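You operate a simulated robot arm through the tools that you are given. There is no shell and no other tool. Be economical: measure what you need, move in short steps, check, and stop when the job is done.

You run a simulated robot arm. Do the job below in one go: nothing can be reset, and whatever is moved stays where it is left.

Task
Put one of the silver standoffs from the green bench on the top shelf of the cooling rack. Then put the ticket labelled "lamp" on top of the grey filter on the green bench. Then put the job ticket on the top of the small blue table away on the blue table. Then put one of the air pillows from the top of the packing table on the low shelf of the blue table. The order counts. Set down upright: job ticket.
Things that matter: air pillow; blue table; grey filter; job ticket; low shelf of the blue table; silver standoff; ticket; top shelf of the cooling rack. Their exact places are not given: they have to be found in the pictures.

It is judged by the outcome, as a careful person would: the job done as asked, and still so three seconds after it is handed in. It fails if anything else is knocked over, pushed out of place, dropped, spilled or broken.

Robot
A 7-joint arm with a two-finger parallel gripper on a trunk, on a base that drives. Base frame: it is fixed to the floor where the robot stands at the start and does not move with it; the origin is under the middle of the robot, x ahead of it, y to its left, z up; the surface under the hand at the start is at about z = 0.76. Lengths are in m, angles in rad, forces in N, time in s.
With the tool pointing down near the work surface it reaches from about 0.68 to 0.78 m from the robot's upright axis, wherever it stands. Its first joint turns from -2.496 to 2.496 rad. Places, roughly: air pillow (10x7x4 cm) [0.6, 4.3, 0.8]; blue table [-2.1, 2.4, 0.8]; grey filter (6x6x12 cm) [0.3, 1.4, 0.8]; job ticket [-1.75, 4.75, 0.75]; low shelf of the blue table [-2.1, 2.4, 0.2]; silver standoff (2x2x3 cm) [0.6, 0.4, 0.8]; ticket [0.75, 4, 0.75]; top shelf of the cooling rack [1.3, -1.6, 0.9]. Payload 3 kg.
The TCP is the grasp point between the finger pads, 0.03 m short of the fingertips. In the tool frame z runs along the fingers and y along their closing line. The gripper opens to 0.11 m. The fingers are 0.02 m wide and 0.01 m thick; the gripper's body (0.048 by 0.112 m) begins 0.055 m behind the TCP.
Orientation is that of the tool frame in the base frame, as a unit quaternion [x, y, z, w]. With the fingers straight down and closing along the base's y, the tool's x points along the base's -x, its y along +y and its z along -z.

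Tools
- The arm moves only by the tool move_arm. Its argument "plan" is one flat list of numbers, 7 for each row, row after row: the shift along the base's x, y, z in m, then the turn, a rotation vector about the base's x, y, z in rad, then the closure, from 0 (fully open) to 1 (shut). In form: [x, y, z, wx, wy, wz, grip, x, y, z, wx, wy, wz, grip, ...]. A call has 1 to 12 rows; each row is the pose to reach, as a shift and turn from the pose commanded when the call began. A row lasts 0.2 s, in which the tool goes at most 0.05 m and 0.15 rad; a call with a longer step from one row to the next is refused whole, and so is a gripper value outside its range. A pose out of reach is approached as far as the arm can. The call stops where the force on the tool passes 40 N (or 10 N more than at its start, if that is more) or the arm is blocked; 0.2 s more then pass. The fingers move at their own pace (about 0.108 m/s each) and stop on an object; they squeeze with about 29 N. The grip force told is the motor's: it shows also when the fingers shut on nothing. Time passes only in rows, and 0.2 s behind the last, so rows that repeat a pose let the fingers close. The reply holds the time, the measured pose of the TCP, the force on the tool along the base axes, the opening and the grip force, in the units named above and with some noise, with the torque about the TCP (base axes, N m) and any sound that the robot's microphone picked up.
- Cameras (640 x 400 px; columns grow to the right, rows downward): "scene" is now at [0.157, 0.0186, 1.4478]; the picture's right is [0.21, -0.98, 0.00], its down [-0.74, -0.16, -0.66] and it looks along [0.64, 0.14, -0.75] (base axes); focal length 254 px, centre (320, 200). "wrist" rides on the gripper at [0.073, 0.017, -0.103] in the tool frame; the picture's right is [-0.23, 0.97, 0.00], its down [-0.76, -0.18, -0.62] and it looks along [-0.61, -0.14, 0.78] (tool axes); focal length 222 px, centre (320, 200).
- camera(camera): a new picture of that camera. No time passes.
- slide_trunk(by): slides the trunk up (or, below 0, down) by that many m; the arm and the scene camera ride with it, the base frame stays. It gives what a move gives, with no picture.
- steer(legs): drives the robot by 1 to 6 legs, each [ahead, left, turn to the left] in m, m and rad, along the robot's own axes; the way and the turn of a leg run together, so that a leg with both is an arc; at most 1.5 m and 3.142 rad a leg. The arm and the cameras ride along, it lands a little off, and it stops where it bumps. It gives what a move gives.
- aim_head(pan, tilt): turns the head with the scene camera to pan (to the left, within 1.501 rad either way) and tilt (down, from -0.506 to 1.204), counted from straight ahead of the robot. It gives what a move gives.
- measure_at(camera, pixels): for up to 12 pixels [column, row] of the newest picture of that camera ("zoom" is the newest enlarged one), the place [x, y, z] in the base frame of the surface seen there, good to about 0.002 m. No time passes.
- enlarge(camera, box): a new picture of the part [left, top, right, bottom] of that camera's present view, enlarged. No time passes.
- close_job(): hands the job in; it is judged then, once.

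Go step by step. Measure first, check grasps and placings, and put right what went wrong. The budget is 110 turns and 90 pictures, counting those below and the enlarged ones. Unless the task says otherwise, let go and move clear before handing in.

The tools are called after "Call:" by a JSON object that holds its "name" and its "arguments". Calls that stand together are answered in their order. move_arm: Moves the arm, as the interface text tells. Its arguments: {"type":"object","properties":{"plan":{"type":"array","items":{"type":"number"}}},"required":["plan"]} The other tools are called the same way: slide_trunk (by) slides the trunk up or down; steer (legs) drives the base; aim_head (pan, tilt) turns the head that bears the scene camera; camera (camera) takes a picture; measure_at (camera, pixels) gives the place of the surface under pixels of a picture; enlarge (camera, box) takes an enlarged picture of a part of a camera's view; close_job () hands the job in.

At the start:

```text
t: 0.0
tcp_pos: [0.5286, 0.2957, 1.0475]
ee_rot: [0.0, 1.0, 0.0, 0.0]
contact_force: [0.2, 0.2, 0.3]
wrist_torque: [0.03, 0.03, 0.0]
width: 0.1101
grasp_force: 0.0
trunk travel left (down, up): [-0.572, 0.318]
robot x, y, heading: [-0.0013, 0.0002, 0.003]
head pan, tilt: [0.211, 0.852]
```

scene: 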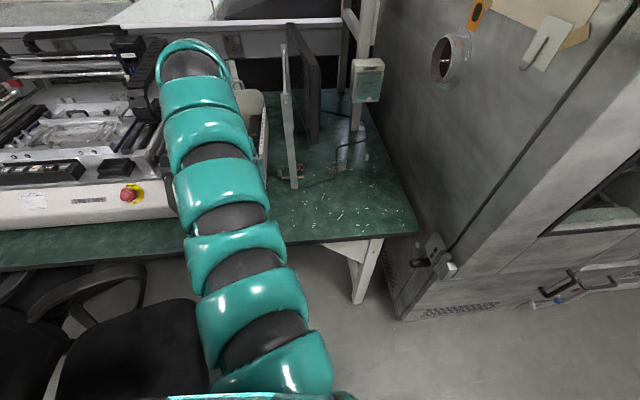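
wrist: 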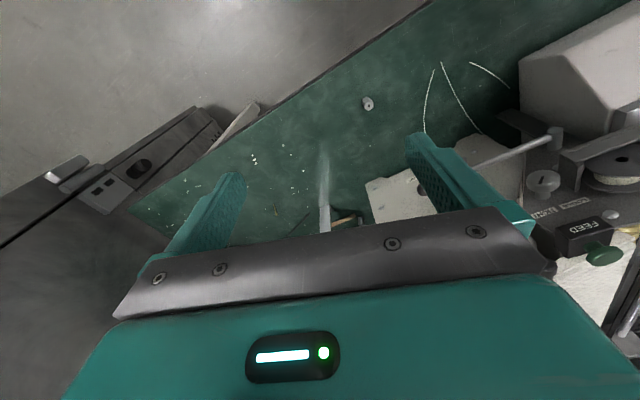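

The wrist picture shows a small silver thing at (367,103) on the green bench, maybe a standoff. I measure it and enlarge it.

Call:
{"name": "enlarge", "arguments": {"camera": "wrist", "box": [300, 60, 440, 148]}}

Call:
{"name": "measure_at", "arguments": {"camera": "wrist", "pixels": [[367, 103], [367, 98], [367, 110], [350, 110], [385, 105], [300, 130], [420, 30], [250, 160]]}}

Call:
{"name": "aim_head", "arguments": {"pan": 0.9, "tilt": 0.6}}

Call:
{"name": "camera", "arguments": {"camera": "scene"}}

```text
4.55 times, centred on (370, 104) of wrist
```

zoom: 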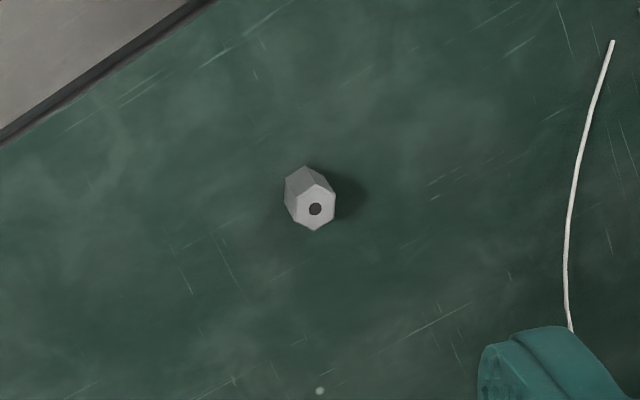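

```text
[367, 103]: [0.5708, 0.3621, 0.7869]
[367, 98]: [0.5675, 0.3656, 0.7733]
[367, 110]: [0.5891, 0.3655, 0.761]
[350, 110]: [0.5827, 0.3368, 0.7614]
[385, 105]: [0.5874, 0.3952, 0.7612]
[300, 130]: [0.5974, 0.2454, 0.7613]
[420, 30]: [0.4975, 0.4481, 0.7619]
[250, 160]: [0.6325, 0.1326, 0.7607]
```

```text
t: 1.1
tcp_pos: [0.5286, 0.2944, 1.0454]
ee_rot: [0.0, 1.0, 0.0, 0.001]
contact_force: [-0.5, -1.2, 0.3]
wrist_torque: [0.0, 0.0, 0.03]
width: 0.1101
grasp_force: 0.0
trunk travel left (down, up): [-0.572, 0.318]
robot x, y, heading: [0.0, -0.0001, -0.004]
head pan, tilt: [0.901, 0.6]
```

```text
86 pictures are left
```

scene: 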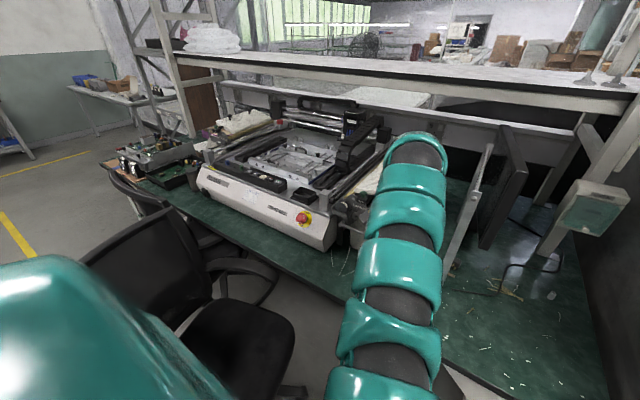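

The standoff stands upright near (0.571, 0.362), top at z≈0.787, just short of the reach band, so I back off 5 cm and look again.

Call:
{"name": "steer", "arguments": {"legs": [[-0.05, 0, 0]]}}

Call:
{"name": "enlarge", "arguments": {"camera": "wrist", "box": [300, 40, 440, 128]}}

```text
t: 2.0
tcp_pos: [0.4785, 0.2959, 1.0483]
ee_rot: [0.0, 1.0, 0.001, 0.001]
contact_force: [-0.9, -0.3, -0.2]
wrist_torque: [-0.01, -0.06, 0.01]
width: 0.1099
grasp_force: 0.1
trunk travel left (down, up): [-0.572, 0.318]
robot x, y, heading: [-0.0503, -0.0005, 0.005]
head pan, tilt: [0.901, 0.6]
```

```text
4.55 times, centred on (370, 84) of wrist
```

zoom: 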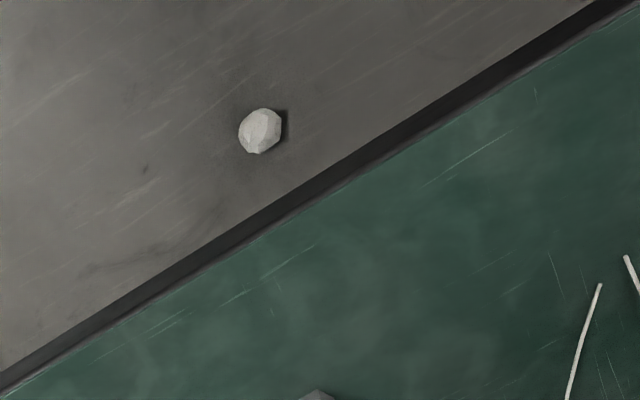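

The standoff moved to the bottom of that crop, so I enlarge lower.

Call:
{"name": "enlarge", "arguments": {"camera": "wrist", "box": [320, 100, 420, 162]}}

Call:
{"name": "camera", "arguments": {"camera": "wrist"}}

```text
6.40 times, centred on (370, 131) of wrist
```

zoom: 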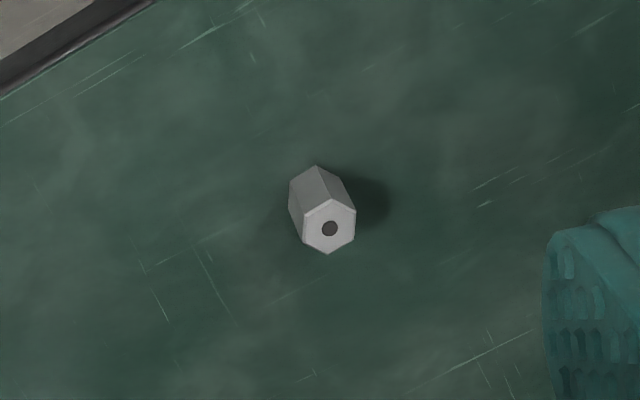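

```text
83 pictures are left
```

wrist: 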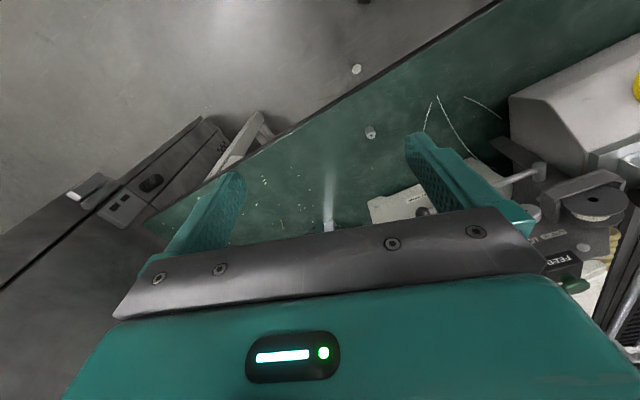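

Call:
{"name": "measure_at", "arguments": {"camera": "zoom", "pixels": [[329, 215], [318, 228], [342, 228], [329, 242], [306, 216], [353, 214], [329, 251]]}}

Call:
{"name": "measure_at", "arguments": {"camera": "wrist", "pixels": [[520, 110], [400, 200], [520, 185], [600, 205], [330, 222], [415, 190], [500, 150]]}}

```text
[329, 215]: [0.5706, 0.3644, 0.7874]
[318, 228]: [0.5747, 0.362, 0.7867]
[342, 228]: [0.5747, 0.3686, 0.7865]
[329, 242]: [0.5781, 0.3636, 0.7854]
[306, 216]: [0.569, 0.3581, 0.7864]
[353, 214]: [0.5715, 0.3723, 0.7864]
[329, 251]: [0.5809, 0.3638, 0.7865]
```

```text
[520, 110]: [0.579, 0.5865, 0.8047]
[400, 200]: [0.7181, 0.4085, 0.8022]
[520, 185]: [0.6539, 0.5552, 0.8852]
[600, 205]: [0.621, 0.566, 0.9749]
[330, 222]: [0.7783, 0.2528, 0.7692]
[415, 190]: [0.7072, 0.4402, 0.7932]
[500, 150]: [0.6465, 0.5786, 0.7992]
```

The standoff's centre is about (0.5745, 0.365), with flats facing ±y, which suits the present closing line. I go above it and down to just above the top.

Call:
{"name": "move_arm", "arguments": {"plan": [0.032, 0.023, 0, 0, 0, 0, 0.4, 0.064, 0.046, 0, 0, 0, 0, 0.4, 0.096, 0.069, 0, 0, 0, 0, 0.4, 0.096, 0.069, -0.045, 0, 0, 0, 0.4, 0.096, 0.069, -0.09, 0, 0, 0, 0.4, 0.096, 0.069, -0.135, 0, 0, 0, 0.4, 0.096, 0.069, -0.175, 0, 0, 0, 0.4, 0.096, 0.069, -0.205, 0, 0, 0, 0.4]}}

Call:
{"name": "camera", "arguments": {"camera": "wrist"}}

```text
t: 3.8
tcp_pos: [0.5349, 0.3355, 0.8864]
ee_rot: [0.0, 1.0, 0.0, 0.001]
contact_force: [0.5, 0.7, -1.0]
wrist_torque: [0.02, 0.01, -0.02]
width: 0.0661
grasp_force: 0.1
out of reach, approached as far as the arm can: row 2, 3, 4, 5, 6, 7, 8
trunk travel left (down, up): [-0.572, 0.318]
robot x, y, heading: [-0.0482, -0.0037, 0.003]
head pan, tilt: [0.901, 0.6]
```

```text
82 pictures are left
```

wrist: 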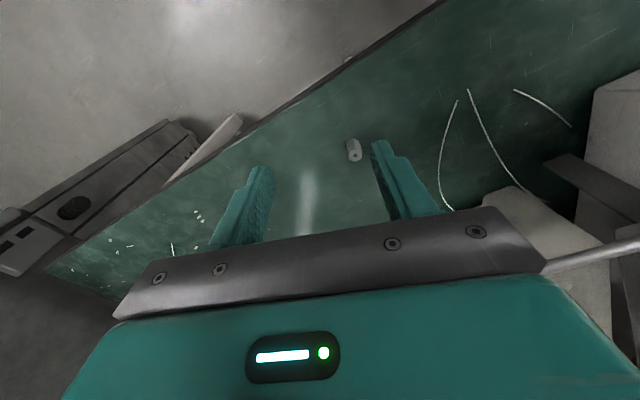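

The upper rows were out of reach and the hand stopped at (0.535, 0.336, 0.886). Reach grows lower down, so I drop the trunk a little, keeping clear of the standoff.

Call:
{"name": "move_arm", "arguments": {"plan": [0, 0, 0, 0, 0, 0, 0.4]}}

Call:
{"name": "slide_trunk", "arguments": {"by": -0.05}}

```text
t: 4.2
tcp_pos: [0.5339, 0.3358, 0.8872]
ee_rot: [0.0, 1.0, 0.001, 0.001]
contact_force: [0.4, -0.3, -0.3]
wrist_torque: [0.0, -0.02, 0.01]
width: 0.0658
grasp_force: 0.0
trunk travel left (down, up): [-0.572, 0.318]
robot x, y, heading: [-0.0476, -0.0002, 0.002]
head pan, tilt: [0.901, 0.6]
```

```text
t: 5.1
tcp_pos: [0.5347, 0.3344, 0.8377]
ee_rot: [0.0, 1.0, 0.001, 0.001]
contact_force: [0.9, -0.1, 0.3]
wrist_torque: [-0.01, 0.01, 0.02]
width: 0.0659
grasp_force: 0.1
trunk travel left (down, up): [-0.522, 0.368]
robot x, y, heading: [-0.0474, -0.003, -0.003]
head pan, tilt: [0.901, 0.6]
```

The hand is at (0.535, 0.335, 0.838) with the tips still above the standoff, so I try going across now.

Call:
{"name": "move_arm", "arguments": {"plan": [0.02, 0.015, 0, 0, 0, 0, 0.4, 0.04, 0.03, 0, 0, 0, 0, 0.4]}}

Call:
{"name": "camera", "arguments": {"camera": "wrist"}}

```text
t: 5.7
tcp_pos: [0.5346, 0.3363, 0.8373]
ee_rot: [0.0, 1.0, -0.001, 0.001]
contact_force: [-0.1, 0.2, 0.1]
wrist_torque: [0.0, 0.0, -0.03]
width: 0.0659
grasp_force: 0.0
out of reach, approached as far as the arm can: row 1, 2
trunk travel left (down, up): [-0.522, 0.368]
robot x, y, heading: [-0.0486, -0.0017, -0.005]
head pan, tilt: [0.901, 0.6]
```

```text
81 pictures are left
```

wrist: 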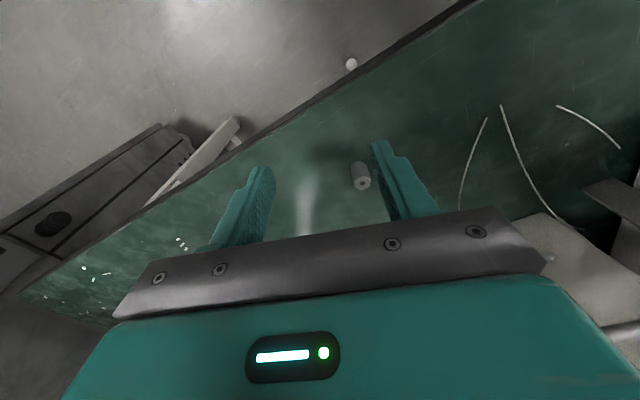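

The arm won't go further out at this trunk height. I'll carry the hand there by driving 4 cm ahead and 3 cm left, then check.

Call:
{"name": "steer", "arguments": {"legs": [[0.04, 0.03, 0]]}}

Call:
{"name": "camera", "arguments": {"camera": "wrist"}}

```text
t: 6.6
tcp_pos: [0.5743, 0.367, 0.8371]
ee_rot: [-0.002, 1.0, 0.001, 0.0]
contact_force: [0.0, 0.2, 0.4]
wrist_torque: [-0.03, -0.02, -0.03]
width: 0.0661
grasp_force: 0.0
trunk travel left (down, up): [-0.522, 0.368]
robot x, y, heading: [-0.0082, 0.0306, 0.001]
head pan, tilt: [0.901, 0.6]
```

```text
80 pictures are left
```

wrist: 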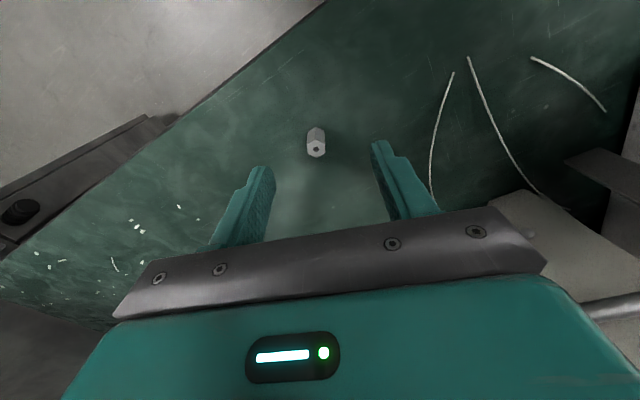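

The hand is at (0.574, 0.367); the standoff top at (316,150) is where the grasp axis should meet it. I lower the trunk 4.1 cm and close.

Call:
{"name": "slide_trunk", "arguments": {"by": -0.041}}

Call:
{"name": "move_arm", "arguments": {"plan": [0, 0, 0, 0, 0, 0, 0.7, 0, 0, 0, 0, 0, 0, 1, 0, 0, 0, 0, 0, 0, 1, 0, 0, 0, 0, 0, 0, 1]}}

Call:
{"name": "slide_trunk", "arguments": {"by": 0.2}}

Call:
{"name": "camera", "arguments": {"camera": "wrist"}}

```text
t: 7.5
tcp_pos: [0.5732, 0.366, 0.7965]
ee_rot: [-0.001, 1.0, 0.001, 0.001]
contact_force: [0.1, -0.1, -0.9]
wrist_torque: [-0.01, -0.04, -0.02]
width: 0.066
grasp_force: 0.0
trunk travel left (down, up): [-0.481, 0.409]
robot x, y, heading: [-0.008, 0.0325, -0.004]
head pan, tilt: [0.901, 0.6]
```

```text
t: 8.5
tcp_pos: [0.5752, 0.3667, 0.7971]
ee_rot: [-0.001, 1.0, 0.001, 0.001]
contact_force: [0.2, 0.7, 1.9]
wrist_torque: [0.0, -0.01, 0.01]
width: 0.0128
grasp_force: 29.0
trunk travel left (down, up): [-0.481, 0.409]
robot x, y, heading: [-0.0091, 0.0297, 0.0]
head pan, tilt: [0.901, 0.6]
```

```text
t: 10.6
tcp_pos: [0.5733, 0.3675, 0.9968]
ee_rot: [-0.001, 1.0, 0.0, 0.001]
contact_force: [-0.5, 0.1, 0.1]
wrist_torque: [0.0, 0.02, 0.02]
width: 0.0003
grasp_force: 28.9
trunk travel left (down, up): [-0.681, 0.209]
robot x, y, heading: [-0.0123, 0.0303, 0.002]
head pan, tilt: [0.901, 0.6]
```

```text
79 pictures are left
```

wrist: 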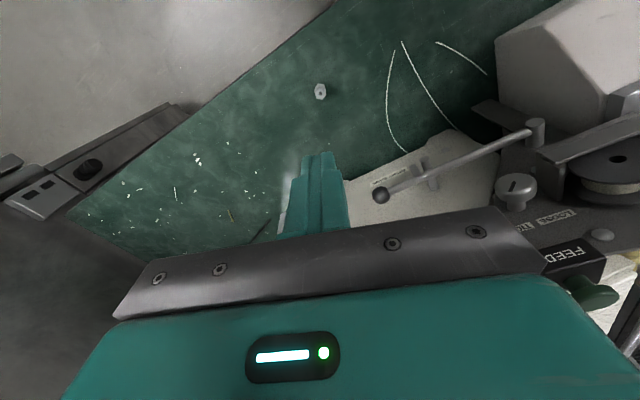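

The fingers shut on nothing: the standoff slipped out and stands at (320,91). I measure it again closely.

Call:
{"name": "enlarge", "arguments": {"camera": "wrist", "box": [270, 60, 370, 122]}}

Call:
{"name": "measure_at", "arguments": {"camera": "zoom", "pixels": [[320, 200], [345, 215], [320, 180], [300, 200], [340, 200], [330, 225], [320, 300], [320, 100]]}}

Call:
{"name": "enlarge", "arguments": {"camera": "wrist", "box": [250, 130, 400, 224]}}

```text
6.40 times, centred on (320, 91) of wrist
```

zoom: 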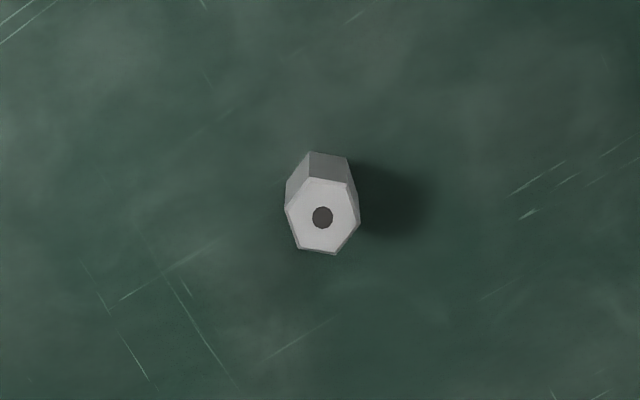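

```text
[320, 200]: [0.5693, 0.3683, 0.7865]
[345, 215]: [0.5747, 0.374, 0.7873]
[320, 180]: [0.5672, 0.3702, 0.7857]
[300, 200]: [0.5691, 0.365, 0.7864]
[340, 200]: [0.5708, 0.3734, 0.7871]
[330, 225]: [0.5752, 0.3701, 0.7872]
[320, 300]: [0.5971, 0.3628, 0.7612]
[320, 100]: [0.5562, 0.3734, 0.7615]
```

```text
4.26 times, centred on (325, 177) of wrist
```

zoom: 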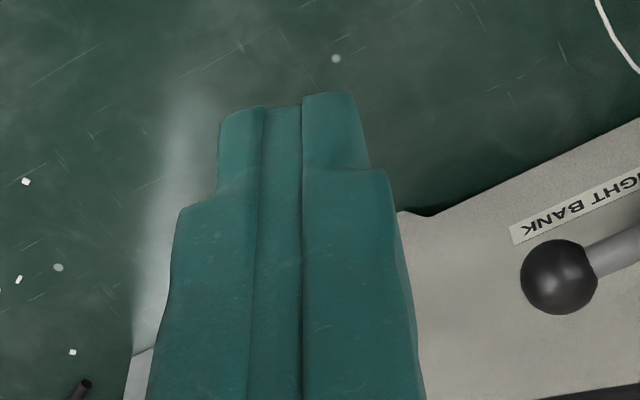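

The standoff still stands at about (0.573, 0.3685), its flats now turned some 7° from the closing line. I'll align, open, go lower (tips just off the bench) and hold the squeeze longer before lifting.

Call:
{"name": "move_arm", "arguments": {"plan": [0, 0.001, 0, 0, 0, 0.12, 0.5, 0, 0.001, 0, 0, 0, 0.12, 0.5]}}

Call:
{"name": "slide_trunk", "arguments": {"by": -0.1995}}

Call:
{"name": "camera", "arguments": {"camera": "wrist"}}

```text
t: 11.2
tcp_pos: [0.5744, 0.3675, 0.9962]
ee_rot: [-0.061, 0.998, 0.0, 0.0]
contact_force: [0.9, 0.1, 0.2]
wrist_torque: [-0.01, 0.0, 0.01]
width: 0.0549
grasp_force: 0.0
trunk travel left (down, up): [-0.681, 0.209]
robot x, y, heading: [-0.0073, 0.0303, -0.001]
head pan, tilt: [0.901, 0.6]
```

```text
t: 13.4
tcp_pos: [0.5735, 0.3676, 0.7969]
ee_rot: [-0.06, 0.998, 0.0, 0.001]
contact_force: [-0.4, 0.3, 1.0]
wrist_torque: [-0.01, -0.02, -0.01]
width: 0.055
grasp_force: 0.1
trunk travel left (down, up): [-0.482, 0.408]
robot x, y, heading: [-0.0114, 0.0307, 0.0]
head pan, tilt: [0.901, 0.6]
```

```text
76 pictures are left
```

wrist: 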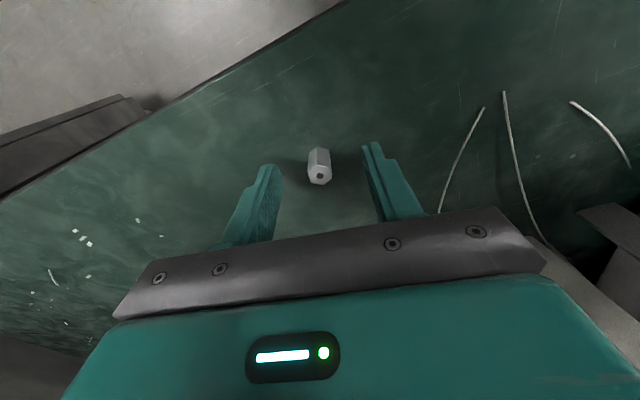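

The standoff sits between the fingers (319,175). I lower 4 mm and squeeze for longer.

Call:
{"name": "slide_trunk", "arguments": {"by": -0.0045}}

Call:
{"name": "move_arm", "arguments": {"plan": [0, 0, 0, 0, 0, 0, 0.8, 0, 0, 0, 0, 0, 0, 0.9, 0, 0, 0, 0, 0, 0, 0.9, 0, 0, 0, 0, 0, 0, 0.9, 0, 0, 0, 0, 0, 0, 0.9]}}

Call:
{"name": "camera", "arguments": {"camera": "wrist"}}

```text
t: 13.9
tcp_pos: [0.5743, 0.3667, 0.7924]
ee_rot: [-0.06, 0.998, 0.0, 0.002]
contact_force: [0.2, 0.2, -0.4]
wrist_torque: [0.0, 0.01, -0.02]
width: 0.0548
grasp_force: 0.0
trunk travel left (down, up): [-0.477, 0.413]
robot x, y, heading: [-0.0084, 0.0308, -0.003]
head pan, tilt: [0.901, 0.6]
```

```text
t: 15.1
tcp_pos: [0.5726, 0.3687, 0.7933]
ee_rot: [-0.061, 0.998, 0.0, 0.001]
contact_force: [-0.3, 0.0, 0.6]
wrist_torque: [-0.04, -0.01, 0.02]
width: 0.0126
grasp_force: 29.2
trunk travel left (down, up): [-0.477, 0.413]
robot x, y, heading: [-0.0117, 0.0308, -0.002]
head pan, tilt: [0.901, 0.6]
```

```text
75 pictures are left
```

wrist: 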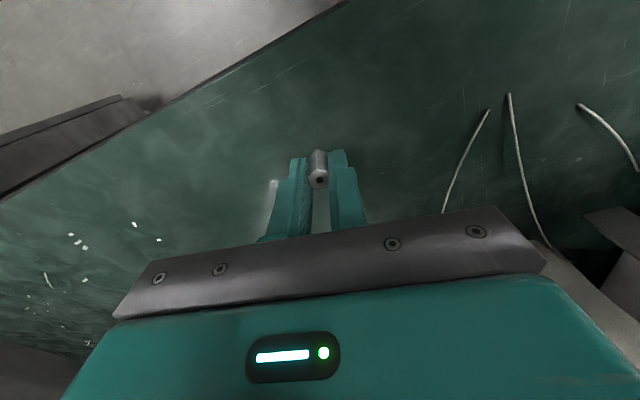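

The fingers hold the standoff at (318,170), width 0.0126. I lift 3 cm slowly with the arm and check.

Call:
{"name": "move_arm", "arguments": {"plan": [0, 0, 0.002, 0, 0, 0, 1, 0, 0, 0.006, 0, 0, 0, 1, 0, 0, 0.012, 0, 0, 0, 1, 0, 0, 0.02, 0, 0, 0, 1, 0, 0, 0.03, 0, 0, 0, 1]}}

Call:
{"name": "camera", "arguments": {"camera": "wrist"}}

```text
t: 16.3
tcp_pos: [0.5744, 0.3683, 0.8224]
ee_rot: [-0.061, 0.998, 0.001, 0.0]
contact_force: [-0.2, -0.8, -0.2]
wrist_torque: [0.02, -0.03, -0.03]
width: 0.0124
grasp_force: 29.1
trunk travel left (down, up): [-0.477, 0.413]
robot x, y, heading: [-0.0101, 0.0315, 0.005]
head pan, tilt: [0.901, 0.6]
```

```text
74 pictures are left
```

wrist: 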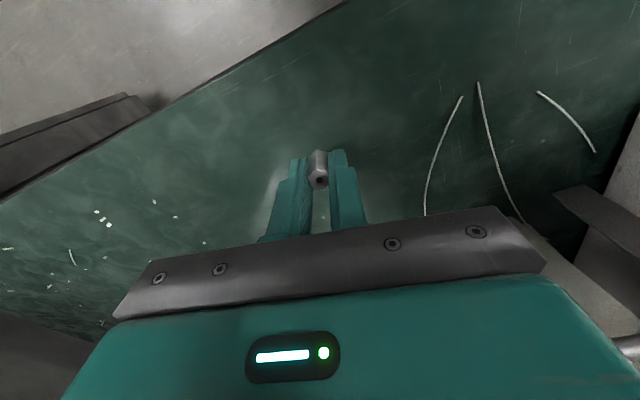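

It holds at width 0.0124. I lift gently by the arm to transport height.

Call:
{"name": "move_arm", "arguments": {"plan": [0, 0, 0.005, 0, 0, 0, 1, 0, 0, 0.015, 0, 0, 0, 1, 0, 0, 0.03, 0, 0, 0, 1, 0, 0, 0.045, 0, 0, 0, 1, 0, 0, 0.06, 0, 0, 0, 1, 0, 0, 0.075, 0, 0, 0, 1, 0, 0, 0.09, 0, 0, 0, 1, 0, 0, 0.105, 0, 0, 0, 1, 0, 0, 0.12, 0, 0, 0, 1, 0, 0, 0.135, 0, 0, 0, 1, 0, 0, 0.145, 0, 0, 0, 1, 0, 0, 0.15, 0, 0, 0, 1]}}

Call:
{"name": "aim_head", "arguments": {"pan": -0.9, "tilt": 0.5}}

Call:
{"name": "camera", "arguments": {"camera": "scene"}}

```text
t: 18.9
tcp_pos: [0.5654, 0.3497, 0.949]
ee_rot: [-0.06, 0.998, 0.0, 0.001]
contact_force: [0.6, 0.6, 0.3]
wrist_torque: [-0.05, 0.0, 0.01]
width: 0.0126
grasp_force: 29.3
out of reach, approached as far as the arm can: row 4, 5, 6, 7, 8, 9, 10, 11, 12
trunk travel left (down, up): [-0.477, 0.413]
robot x, y, heading: [-0.0118, 0.0301, 0.005]
head pan, tilt: [0.901, 0.6]
```

```text
t: 20.7
tcp_pos: [0.5652, 0.3478, 0.9487]
ee_rot: [-0.061, 0.998, -0.001, 0.001]
contact_force: [-0.3, -1.2, -0.6]
wrist_torque: [-0.03, 0.0, -0.01]
width: 0.0129
grasp_force: 28.8
trunk travel left (down, up): [-0.477, 0.413]
robot x, y, heading: [-0.0065, 0.0311, 0.001]
head pan, tilt: [-0.901, 0.499]
```

```text
73 pictures are left
```

scene: 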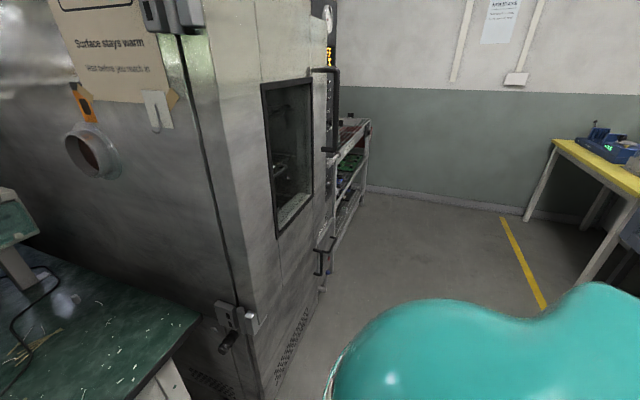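

The rack shows at (350,140) past the grey oven. I measure its top shelf, the oven's edge and the floor beside it.

Call:
{"name": "measure_at", "arguments": {"camera": "scene", "pixels": [[368, 120], [345, 140], [355, 125], [338, 155], [362, 190], [330, 290], [240, 310], [262, 240], [330, 150], [320, 270], [190, 390], [335, 245]]}}

Call:
{"name": "enlarge", "arguments": {"camera": "scene", "box": [300, 90, 400, 152]}}

```text
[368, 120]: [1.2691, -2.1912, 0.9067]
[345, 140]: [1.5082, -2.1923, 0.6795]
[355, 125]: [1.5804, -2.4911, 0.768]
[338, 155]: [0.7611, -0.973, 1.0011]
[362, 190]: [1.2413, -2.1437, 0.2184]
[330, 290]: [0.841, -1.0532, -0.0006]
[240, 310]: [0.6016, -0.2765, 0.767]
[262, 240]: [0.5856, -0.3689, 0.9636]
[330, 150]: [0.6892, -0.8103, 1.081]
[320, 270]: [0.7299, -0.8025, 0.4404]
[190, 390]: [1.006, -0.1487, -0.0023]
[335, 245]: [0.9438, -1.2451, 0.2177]
```

```text
6.40 times, centred on (350, 121) of scene
```

zoom: 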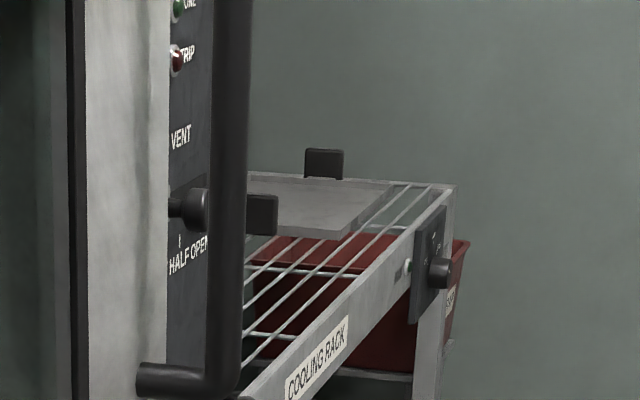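

The rack's top is a wire shelf (z≈0.907) with a plate on it; its front edge runs along y at x≈1.26. Before driving I check the floor to the right.

Call:
{"name": "measure_at", "arguments": {"camera": "scene", "pixels": [[560, 145], [610, 175], [530, 215], [580, 280], [500, 230], [440, 270]]}}

Call:
{"name": "aim_head", "arguments": {"pan": -1.5, "tilt": 0.5}}

Call:
{"name": "camera", "arguments": {"camera": "scene"}}

```text
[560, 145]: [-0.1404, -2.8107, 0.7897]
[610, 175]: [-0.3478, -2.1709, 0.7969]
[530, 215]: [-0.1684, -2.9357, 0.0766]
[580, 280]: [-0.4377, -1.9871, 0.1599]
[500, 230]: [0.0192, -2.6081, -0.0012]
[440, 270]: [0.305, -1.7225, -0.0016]
```

```text
t: 21.7
tcp_pos: [0.5662, 0.3491, 0.9477]
ee_rot: [-0.061, 0.998, 0.001, 0.001]
contact_force: [0.6, -0.9, 0.1]
wrist_torque: [0.03, 0.01, -0.03]
width: 0.0127
grasp_force: 29.0
trunk travel left (down, up): [-0.477, 0.413]
robot x, y, heading: [-0.0121, 0.0269, 0.002]
head pan, tilt: [-1.499, 0.499]
```

```text
71 pictures are left
```

scene: 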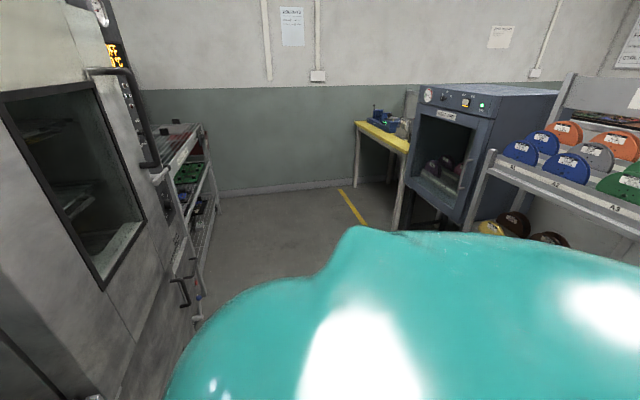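

There's a corridor between the rack and the yellow table; I measure the furniture on its right side.

Call:
{"name": "measure_at", "arguments": {"camera": "scene", "pixels": [[405, 180], [410, 140], [490, 155], [500, 160], [630, 210], [440, 215], [395, 215], [160, 165], [190, 300], [205, 200], [200, 130], [170, 175]]}}

Call:
{"name": "enlarge", "arguments": {"camera": "scene", "box": [120, 100, 248, 180]}}

```text
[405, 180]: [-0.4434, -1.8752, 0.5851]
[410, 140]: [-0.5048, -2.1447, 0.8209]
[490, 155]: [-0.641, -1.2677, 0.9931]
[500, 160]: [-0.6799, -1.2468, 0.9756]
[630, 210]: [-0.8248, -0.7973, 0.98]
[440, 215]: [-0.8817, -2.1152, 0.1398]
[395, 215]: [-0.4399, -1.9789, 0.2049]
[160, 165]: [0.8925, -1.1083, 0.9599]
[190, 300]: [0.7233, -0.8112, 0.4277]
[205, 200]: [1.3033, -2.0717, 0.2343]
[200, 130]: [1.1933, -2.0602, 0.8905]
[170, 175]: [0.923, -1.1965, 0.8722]
```

```text
5.00 times, centred on (184, 140) of scene
```

zoom: 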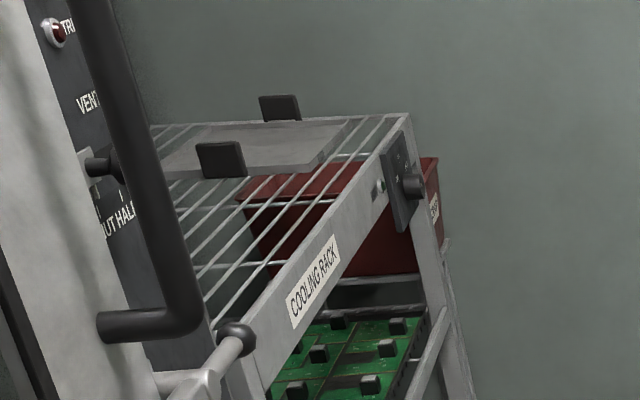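

The rack's front runs obliquely from (0.92,-1.20) to (1.27,-2.19). I raise the hand, back off, and drive to the corridor in front of it.

Call:
{"name": "slide_trunk", "arguments": {"by": 0.13}}

Call:
{"name": "steer", "arguments": {"legs": [[-0.2, 0, 0], [0, -0.9, 0], [0.1, -0.63, 0], [0.2, -0.25, -0.2]]}}

Call:
{"name": "aim_head", "arguments": {"pan": 0.35, "tilt": 0.7}}

Call:
{"name": "camera", "arguments": {"camera": "scene"}}

Call:
{"name": "camera", "arguments": {"camera": "wrist"}}

```text
t: 23.3
tcp_pos: [0.5659, 0.3489, 1.0782]
ee_rot: [-0.06, 0.998, 0.0, 0.001]
contact_force: [-0.7, -0.8, -1.0]
wrist_torque: [0.0, -0.01, 0.02]
width: 0.0126
grasp_force: 28.9
trunk travel left (down, up): [-0.607, 0.283]
robot x, y, heading: [-0.0078, 0.0283, -0.002]
head pan, tilt: [-1.499, 0.499]
```

```text
t: 34.1
tcp_pos: [0.6909, -1.5759, 1.0779]
ee_rot: [0.04, 0.999, 0.001, 0.001]
contact_force: [-0.9, 1.0, -1.4]
wrist_torque: [0.02, -0.06, 0.01]
width: 0.0126
grasp_force: 29.5
trunk travel left (down, up): [-0.607, 0.283]
robot x, y, heading: [0.063, -1.7717, -0.201]
head pan, tilt: [-1.499, 0.499]
```

```text
t: 36.0
tcp_pos: [0.6915, -1.5747, 1.078]
ee_rot: [0.04, 0.999, 0.0, 0.001]
contact_force: [0.1, 0.0, -0.8]
wrist_torque: [0.0, -0.01, 0.0]
width: 0.0127
grasp_force: 28.8
trunk travel left (down, up): [-0.607, 0.283]
robot x, y, heading: [0.0632, -1.7727, -0.204]
head pan, tilt: [0.351, 0.7]
```

```text
69 pictures are left
```

scene: 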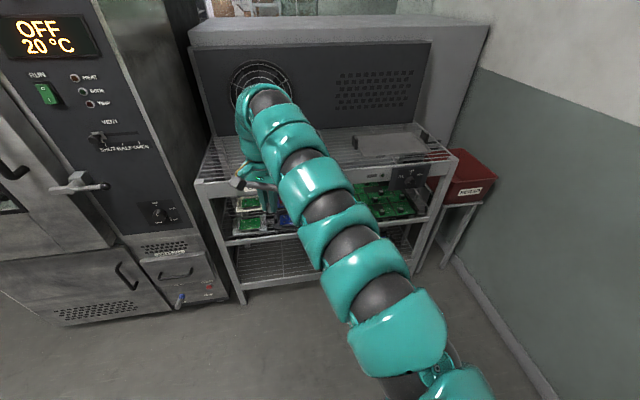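

```text
68 pictures are left
```

wrist: 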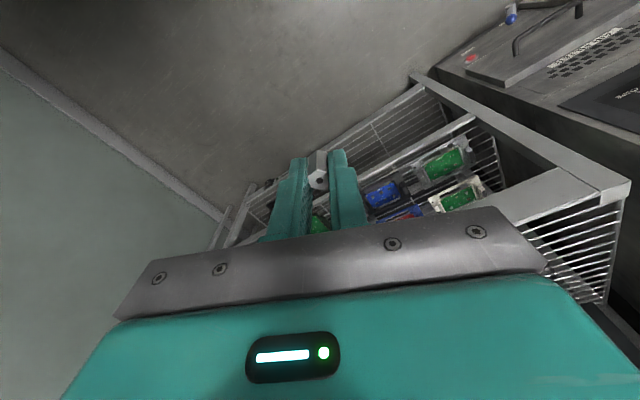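

The standoff is still held and I'm in front of the rack. I enlarge and measure the top shelf.

Call:
{"name": "enlarge", "arguments": {"camera": "scene", "box": [190, 110, 470, 285]}}

Call:
{"name": "measure_at", "arguments": {"camera": "scene", "pixels": [[220, 150], [203, 180], [450, 158], [340, 140], [330, 160], [390, 135], [375, 150], [410, 145], [400, 160], [225, 180], [230, 140], [430, 135]]}}

```text
2.29 times, centred on (330, 198) of scene
```

zoom: 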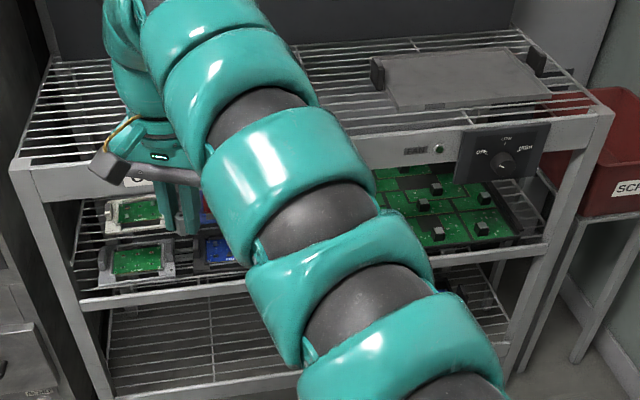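

```text
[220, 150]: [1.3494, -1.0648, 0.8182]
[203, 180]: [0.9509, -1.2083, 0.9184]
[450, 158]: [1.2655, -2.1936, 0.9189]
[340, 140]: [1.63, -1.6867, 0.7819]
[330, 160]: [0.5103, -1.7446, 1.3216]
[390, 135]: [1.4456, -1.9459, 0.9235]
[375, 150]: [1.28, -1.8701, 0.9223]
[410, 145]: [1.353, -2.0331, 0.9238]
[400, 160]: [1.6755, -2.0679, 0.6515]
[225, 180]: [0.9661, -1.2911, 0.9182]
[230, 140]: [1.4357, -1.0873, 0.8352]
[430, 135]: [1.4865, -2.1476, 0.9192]
```

The front rail top is at z≈0.919, the plate at 0.923, and there are open wires between. I look closer at the wires to decide where the little standoff can stand.

Call:
{"name": "enlarge", "arguments": {"camera": "scene", "box": [330, 115, 460, 196]}}

Call:
{"name": "enlarge", "arguments": {"camera": "scene", "box": [190, 125, 270, 195]}}

```text
4.92 times, centred on (395, 156) of scene
```

zoom: 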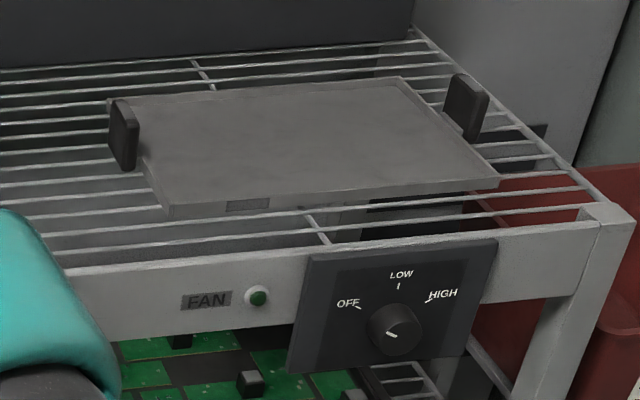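

```text
5.71 times, centred on (230, 160) of scene
```

zoom: 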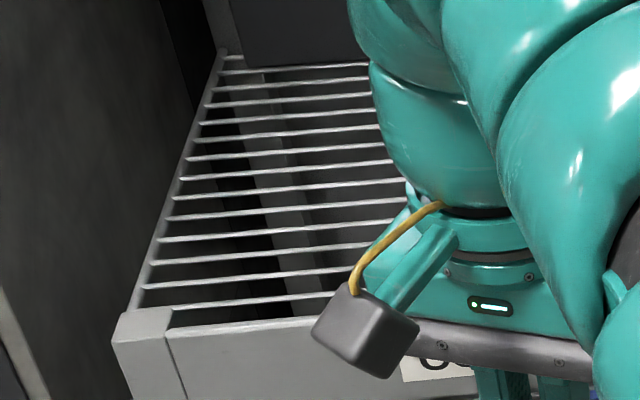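

Wires are some 4 cm apart, too wide for the standoff, but the flat plate set in the top shelf (z≈0.923) will hold it. I drive so the hand comes over the plate near (1.32,-1.94).

Call:
{"name": "steer", "arguments": {"legs": [[0, -0.231, 0], [0.689, 0, 0]]}}

Call:
{"name": "camera", "arguments": {"camera": "wrist"}}

Call:
{"name": "camera", "arguments": {"camera": "scene"}}

```text
t: 41.1
tcp_pos: [1.3164, -1.9362, 1.0779]
ee_rot: [0.04, 0.999, 0.0, 0.001]
contact_force: [-1.2, -0.7, 0.4]
wrist_torque: [0.0, 0.01, 0.05]
width: 0.0124
grasp_force: 28.3
trunk travel left (down, up): [-0.607, 0.283]
robot x, y, heading: [0.6894, -2.1307, -0.2]
head pan, tilt: [0.351, 0.7]
```

```text
64 pictures are left
```

wrist: 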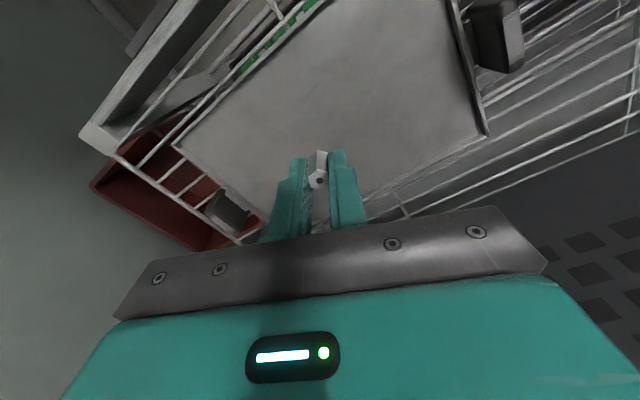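

```text
63 pictures are left
```

scene: 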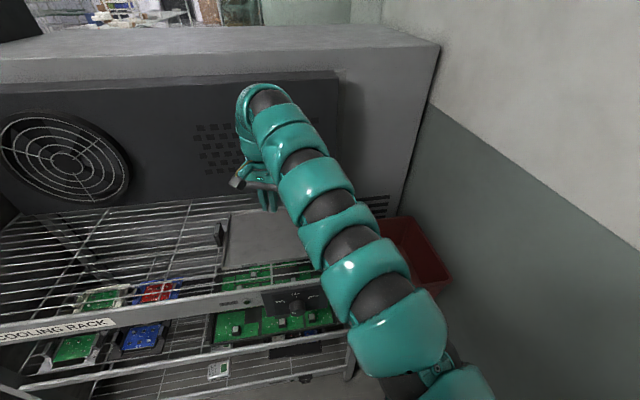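

Call:
{"name": "measure_at", "arguments": {"camera": "wrist", "pixels": [[330, 100], [400, 150], [250, 180], [480, 130], [175, 145], [500, 15], [235, 210], [320, 130], [300, 5]]}}

Call:
{"name": "measure_at", "arguments": {"camera": "scene", "pixels": [[238, 182], [268, 195], [235, 230], [290, 225], [265, 215]]}}

```text
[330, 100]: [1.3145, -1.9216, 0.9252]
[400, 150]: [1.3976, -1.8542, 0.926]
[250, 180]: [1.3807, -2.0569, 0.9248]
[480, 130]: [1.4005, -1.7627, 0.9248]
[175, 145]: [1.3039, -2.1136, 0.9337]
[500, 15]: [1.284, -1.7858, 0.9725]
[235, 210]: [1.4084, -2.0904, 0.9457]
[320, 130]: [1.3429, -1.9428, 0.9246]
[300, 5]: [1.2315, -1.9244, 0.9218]
```

```text
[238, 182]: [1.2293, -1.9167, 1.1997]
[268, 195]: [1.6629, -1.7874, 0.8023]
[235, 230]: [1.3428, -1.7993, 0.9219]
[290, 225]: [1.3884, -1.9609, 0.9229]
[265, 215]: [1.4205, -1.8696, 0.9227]
```

The hand is over the plate's middle, plate z≈0.9245. I lower to about 2 mm above contact, then ease down.

Call:
{"name": "slide_trunk", "arguments": {"by": -0.119}}

Call:
{"name": "move_arm", "arguments": {"plan": [0, 0, -0.001, 0, 0, 0, 1, 0, 0, -0.0025, 0, 0, 0, 1]}}

Call:
{"name": "camera", "arguments": {"camera": "wrist"}}

```text
t: 42.6
tcp_pos: [1.3166, -1.9373, 0.9583]
ee_rot: [0.04, 0.999, 0.0, 0.001]
contact_force: [0.4, 0.3, 0.0]
wrist_torque: [0.0, 0.01, -0.01]
width: 0.0124
grasp_force: 28.6
trunk travel left (down, up): [-0.488, 0.402]
robot x, y, heading: [0.6883, -2.1367, -0.202]
head pan, tilt: [0.351, 0.7]
```

```text
t: 43.2
tcp_pos: [1.3155, -1.9369, 0.9561]
ee_rot: [0.041, 0.999, 0.0, 0.001]
contact_force: [-0.2, -0.2, -0.3]
wrist_torque: [0.0, 0.0, 0.0]
width: 0.0124
grasp_force: 29.0
trunk travel left (down, up): [-0.488, 0.402]
robot x, y, heading: [0.6896, -2.1367, -0.199]
head pan, tilt: [0.351, 0.7]
```

```text
62 pictures are left
```

wrist: 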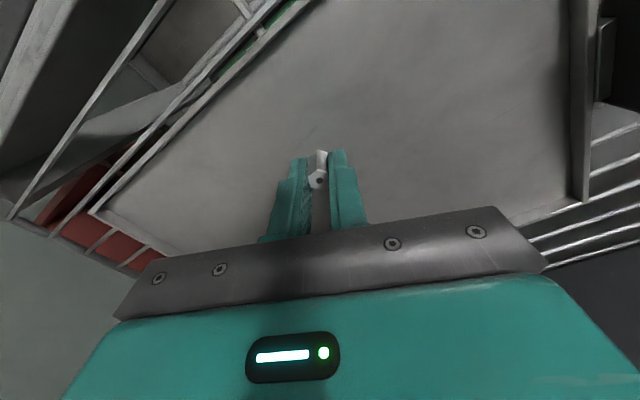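

No contact force yet, so I ease 1.5 mm further down and read the force.

Call:
{"name": "move_arm", "arguments": {"plan": [0, 0, -0.0008, 0, 0, 0, 1, 0, 0, -0.0015, 0, 0, 0, 1]}}

```text
t: 43.8
tcp_pos: [1.3167, -1.9374, 0.9567]
ee_rot: [0.041, 0.999, 0.001, 0.002]
contact_force: [0.7, -0.5, 6.3]
wrist_torque: [0.01, -0.06, -0.02]
width: 0.0125
grasp_force: 29.1
trunk travel left (down, up): [-0.488, 0.402]
robot x, y, heading: [0.6891, -2.1337, -0.2]
head pan, tilt: [0.351, 0.7]
```

Contact at 6 N. I open the fingers modestly and rise.

Call:
{"name": "move_arm", "arguments": {"plan": [0, 0, 0, 0, 0, 0, 0.87, 0, 0, 0, 0, 0, 0, 0.8, 0, 0, 0, 0, 0, 0, 0.65, 0, 0, 0, 0, 0, 0, 0.55, 0, 0, 0.01, 0, 0, 0, 0.55]}}

Call:
{"name": "slide_trunk", "arguments": {"by": 0.12}}

Call:
{"name": "camera", "arguments": {"camera": "wrist"}}

```text
t: 45.0
tcp_pos: [1.3179, -1.9368, 0.9648]
ee_rot: [0.041, 0.999, 0.0, 0.002]
contact_force: [0.5, 0.4, 0.3]
wrist_torque: [0.0, -0.01, 0.0]
width: 0.0494
grasp_force: 0.1
trunk travel left (down, up): [-0.488, 0.402]
robot x, y, heading: [0.6887, -2.1318, -0.196]
head pan, tilt: [0.351, 0.7]
```

```text
t: 46.5
tcp_pos: [1.3176, -1.9381, 1.0838]
ee_rot: [0.04, 0.999, 0.0, 0.002]
contact_force: [0.5, 0.7, -0.2]
wrist_torque: [-0.03, 0.01, 0.02]
width: 0.0494
grasp_force: 0.1
trunk travel left (down, up): [-0.608, 0.282]
robot x, y, heading: [0.6899, -2.1318, -0.2]
head pan, tilt: [0.351, 0.7]
```

```text
61 pictures are left
```

wrist: 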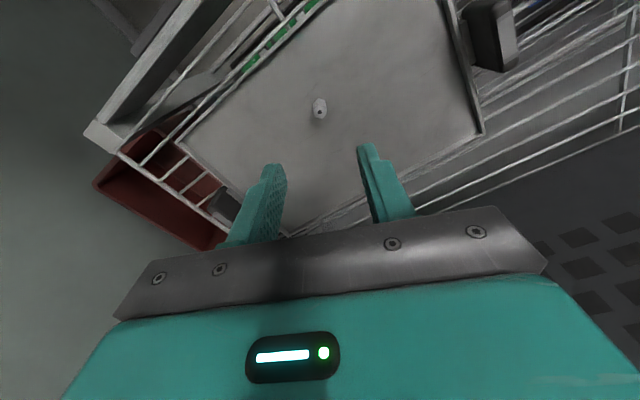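

The standoff stands upright on the plate at (319,107); step one is done. I drive back out the way I came and then look left toward the filter and tables.

Call:
{"name": "steer", "arguments": {"legs": [[-0.689, 0.231, 0], [-0.1, 0.25, 0.2], [-0.2, 0.65, 0], [-0.1, 0.9, 0]]}}

Call:
{"name": "aim_head", "arguments": {"pan": 1.2, "tilt": 0.45}}

Call:
{"name": "camera", "arguments": {"camera": "scene"}}

```text
t: 59.6
tcp_pos: [0.2432, 0.357, 1.0847]
ee_rot: [-0.064, 0.998, 0.0, 0.001]
contact_force: [-0.3, -0.2, -0.4]
wrist_torque: [-0.05, 0.02, 0.01]
width: 0.0493
grasp_force: 0.1
trunk travel left (down, up): [-0.608, 0.282]
robot x, y, heading: [-0.3267, 0.0345, 0.01]
head pan, tilt: [0.351, 0.7]
```

```text
t: 60.8
tcp_pos: [0.2436, 0.356, 1.084]
ee_rot: [-0.066, 0.998, 0.0, 0.0]
contact_force: [0.9, 0.3, -0.3]
wrist_torque: [-0.01, 0.03, -0.01]
width: 0.0494
grasp_force: 0.1
trunk travel left (down, up): [-0.608, 0.282]
robot x, y, heading: [-0.3287, 0.0298, 0.006]
head pan, tilt: [1.201, 0.45]
```

```text
60 pictures are left
```

scene: 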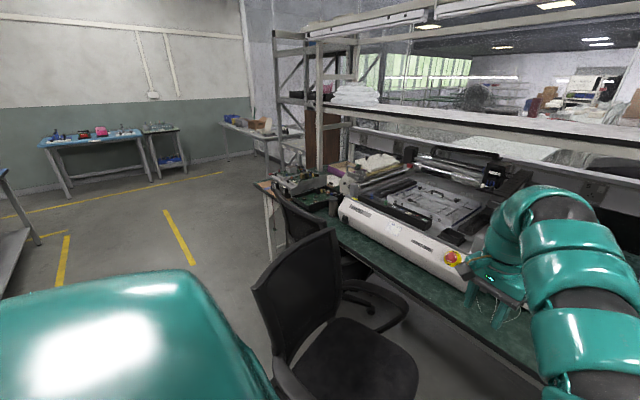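

I see the chair at (320,300), the blue table (100,135), the small blue table (165,130), the packing table (255,130), and the bench's far end (275,190). I measure them and the floor.

Call:
{"name": "measure_at", "arguments": {"camera": "scene", "pixels": [[258, 290], [300, 395], [70, 195], [110, 135], [155, 182], [165, 130], [240, 128], [228, 160], [270, 190], [268, 255], [280, 150], [10, 170]]}}

Call:
{"name": "enlarge", "arguments": {"camera": "scene", "box": [240, 140, 400, 240]}}

Call:
{"name": "enlarge", "arguments": {"camera": "scene", "box": [30, 90, 290, 200]}}

```text
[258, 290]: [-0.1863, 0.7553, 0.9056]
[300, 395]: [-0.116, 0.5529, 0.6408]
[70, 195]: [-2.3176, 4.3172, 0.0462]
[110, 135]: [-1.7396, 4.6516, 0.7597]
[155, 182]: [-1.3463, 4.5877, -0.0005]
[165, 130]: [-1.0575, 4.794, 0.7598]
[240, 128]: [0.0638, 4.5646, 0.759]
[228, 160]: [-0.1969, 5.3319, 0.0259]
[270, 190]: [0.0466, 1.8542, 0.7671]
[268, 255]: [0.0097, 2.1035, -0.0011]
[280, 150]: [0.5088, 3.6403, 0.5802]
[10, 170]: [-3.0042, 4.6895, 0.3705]
```

```text
4.00 times, centred on (320, 190) of scene
```

zoom: 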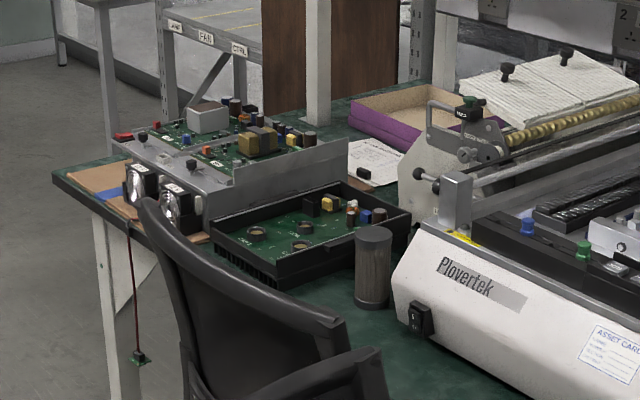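

```text
2.46 times, centred on (160, 145) of scene
```

zoom: 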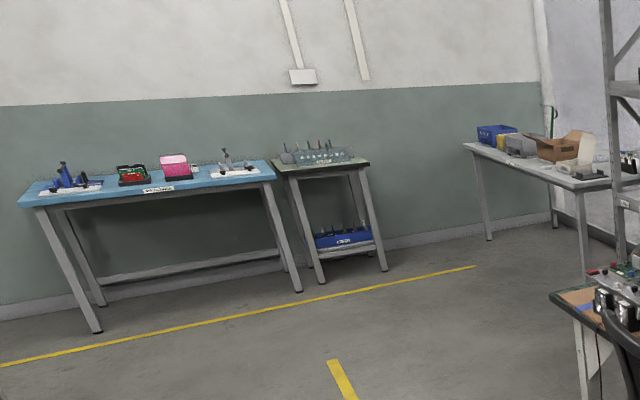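

The grey filter is the cylinder at scene (333,206) behind the chairs; the blue table from the task must be the one at the far left edge. I measure the filter and chairs, then drive along the free aisle.

Call:
{"name": "measure_at", "arguments": {"camera": "scene", "pixels": [[333, 200], [334, 207], [333, 214], [310, 220], [278, 195], [325, 205], [330, 235], [370, 320], [400, 310], [318, 202], [345, 215], [300, 203]]}}

Call:
{"name": "aim_head", "arguments": {"pan": 1.5, "tilt": 0.35}}

Call:
{"name": "camera", "arguments": {"camera": "scene"}}

```text
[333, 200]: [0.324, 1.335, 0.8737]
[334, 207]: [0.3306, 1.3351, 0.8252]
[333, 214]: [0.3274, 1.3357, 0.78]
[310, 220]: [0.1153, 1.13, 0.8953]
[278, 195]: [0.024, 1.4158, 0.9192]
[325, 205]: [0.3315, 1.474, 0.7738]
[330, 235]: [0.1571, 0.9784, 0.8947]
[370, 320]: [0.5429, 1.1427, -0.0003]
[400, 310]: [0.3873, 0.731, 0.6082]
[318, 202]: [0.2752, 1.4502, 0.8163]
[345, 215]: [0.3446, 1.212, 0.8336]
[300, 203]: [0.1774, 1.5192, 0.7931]
```

```text
t: 61.6
tcp_pos: [0.2448, 0.3563, 1.0846]
ee_rot: [-0.065, 0.998, 0.0, 0.001]
contact_force: [0.8, 0.1, -0.2]
wrist_torque: [0.02, 0.0, 0.01]
width: 0.0495
grasp_force: 0.0
trunk travel left (down, up): [-0.608, 0.282]
robot x, y, heading: [-0.3266, 0.0288, 0.011]
head pan, tilt: [1.499, 0.351]
```

```text
57 pictures are left
```

scene: 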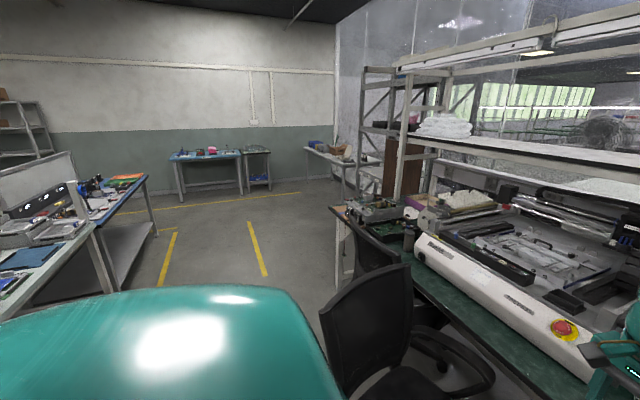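

The aisle to the far end runs between the left tables and the chairs. I measure its sides.

Call:
{"name": "measure_at", "arguments": {"camera": "scene", "pixels": [[145, 180], [155, 232], [115, 285], [95, 225], [85, 215], [130, 182], [320, 310], [118, 245], [250, 240], [30, 260], [175, 230], [345, 150]]}}

Call:
{"name": "enlarge", "arguments": {"camera": "scene", "box": [0, 140, 180, 290]}}

```text
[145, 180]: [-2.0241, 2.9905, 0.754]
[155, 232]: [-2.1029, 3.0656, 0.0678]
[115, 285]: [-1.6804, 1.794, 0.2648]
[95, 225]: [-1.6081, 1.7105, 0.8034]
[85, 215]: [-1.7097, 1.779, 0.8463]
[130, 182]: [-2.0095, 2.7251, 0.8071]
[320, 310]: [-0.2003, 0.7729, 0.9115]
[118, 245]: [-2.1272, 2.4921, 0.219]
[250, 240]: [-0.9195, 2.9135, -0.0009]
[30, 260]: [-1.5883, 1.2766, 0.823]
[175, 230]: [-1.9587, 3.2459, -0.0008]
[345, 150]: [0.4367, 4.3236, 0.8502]
```

```text
2.67 times, centred on (90, 215) of scene
```

zoom: 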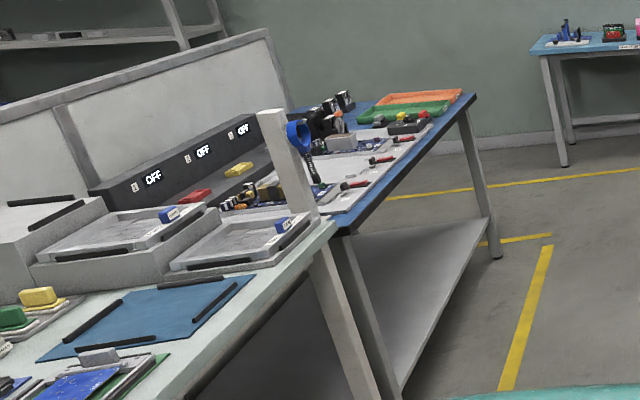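

The aisle is free around x≈-0.75. I back up, turn left, and drive up toward the packing table.

Call:
{"name": "steer", "arguments": {"legs": [[-0.42, 0, 0], [0, 0, 1.56], [1.5, 0, 0], [1.3, -0.1, 0]]}}

Call:
{"name": "aim_head", "arguments": {"pan": -0.7, "tilt": 0.45}}

Call:
{"name": "camera", "arguments": {"camera": "scene"}}

```text
t: 81.2
tcp_pos: [-0.9568, 3.4033, 1.0849]
ee_rot: [0.747, -0.665, -0.001, -0.001]
contact_force: [0.1, 0.9, -0.2]
wrist_torque: [-0.05, 0.03, -0.01]
width: 0.0494
grasp_force: 0.1
trunk travel left (down, up): [-0.608, 0.282]
robot x, y, heading: [-0.6452, 2.8265, 1.564]
head pan, tilt: [1.499, 0.351]
```

```text
t: 83.2
tcp_pos: [-0.9567, 3.4035, 1.0845]
ee_rot: [0.747, -0.665, 0.0, -0.001]
contact_force: [0.8, 0.0, -0.7]
wrist_torque: [0.02, 0.02, -0.01]
width: 0.0495
grasp_force: 0.0
trunk travel left (down, up): [-0.608, 0.282]
robot x, y, heading: [-0.642, 2.8243, 1.57]
head pan, tilt: [-0.7, 0.45]
```

```text
55 pictures are left
```

scene: 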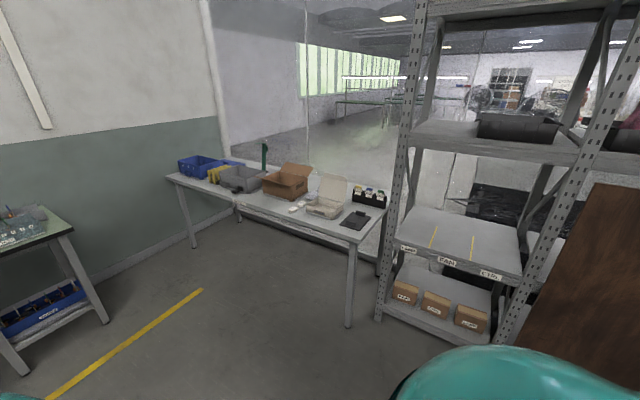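

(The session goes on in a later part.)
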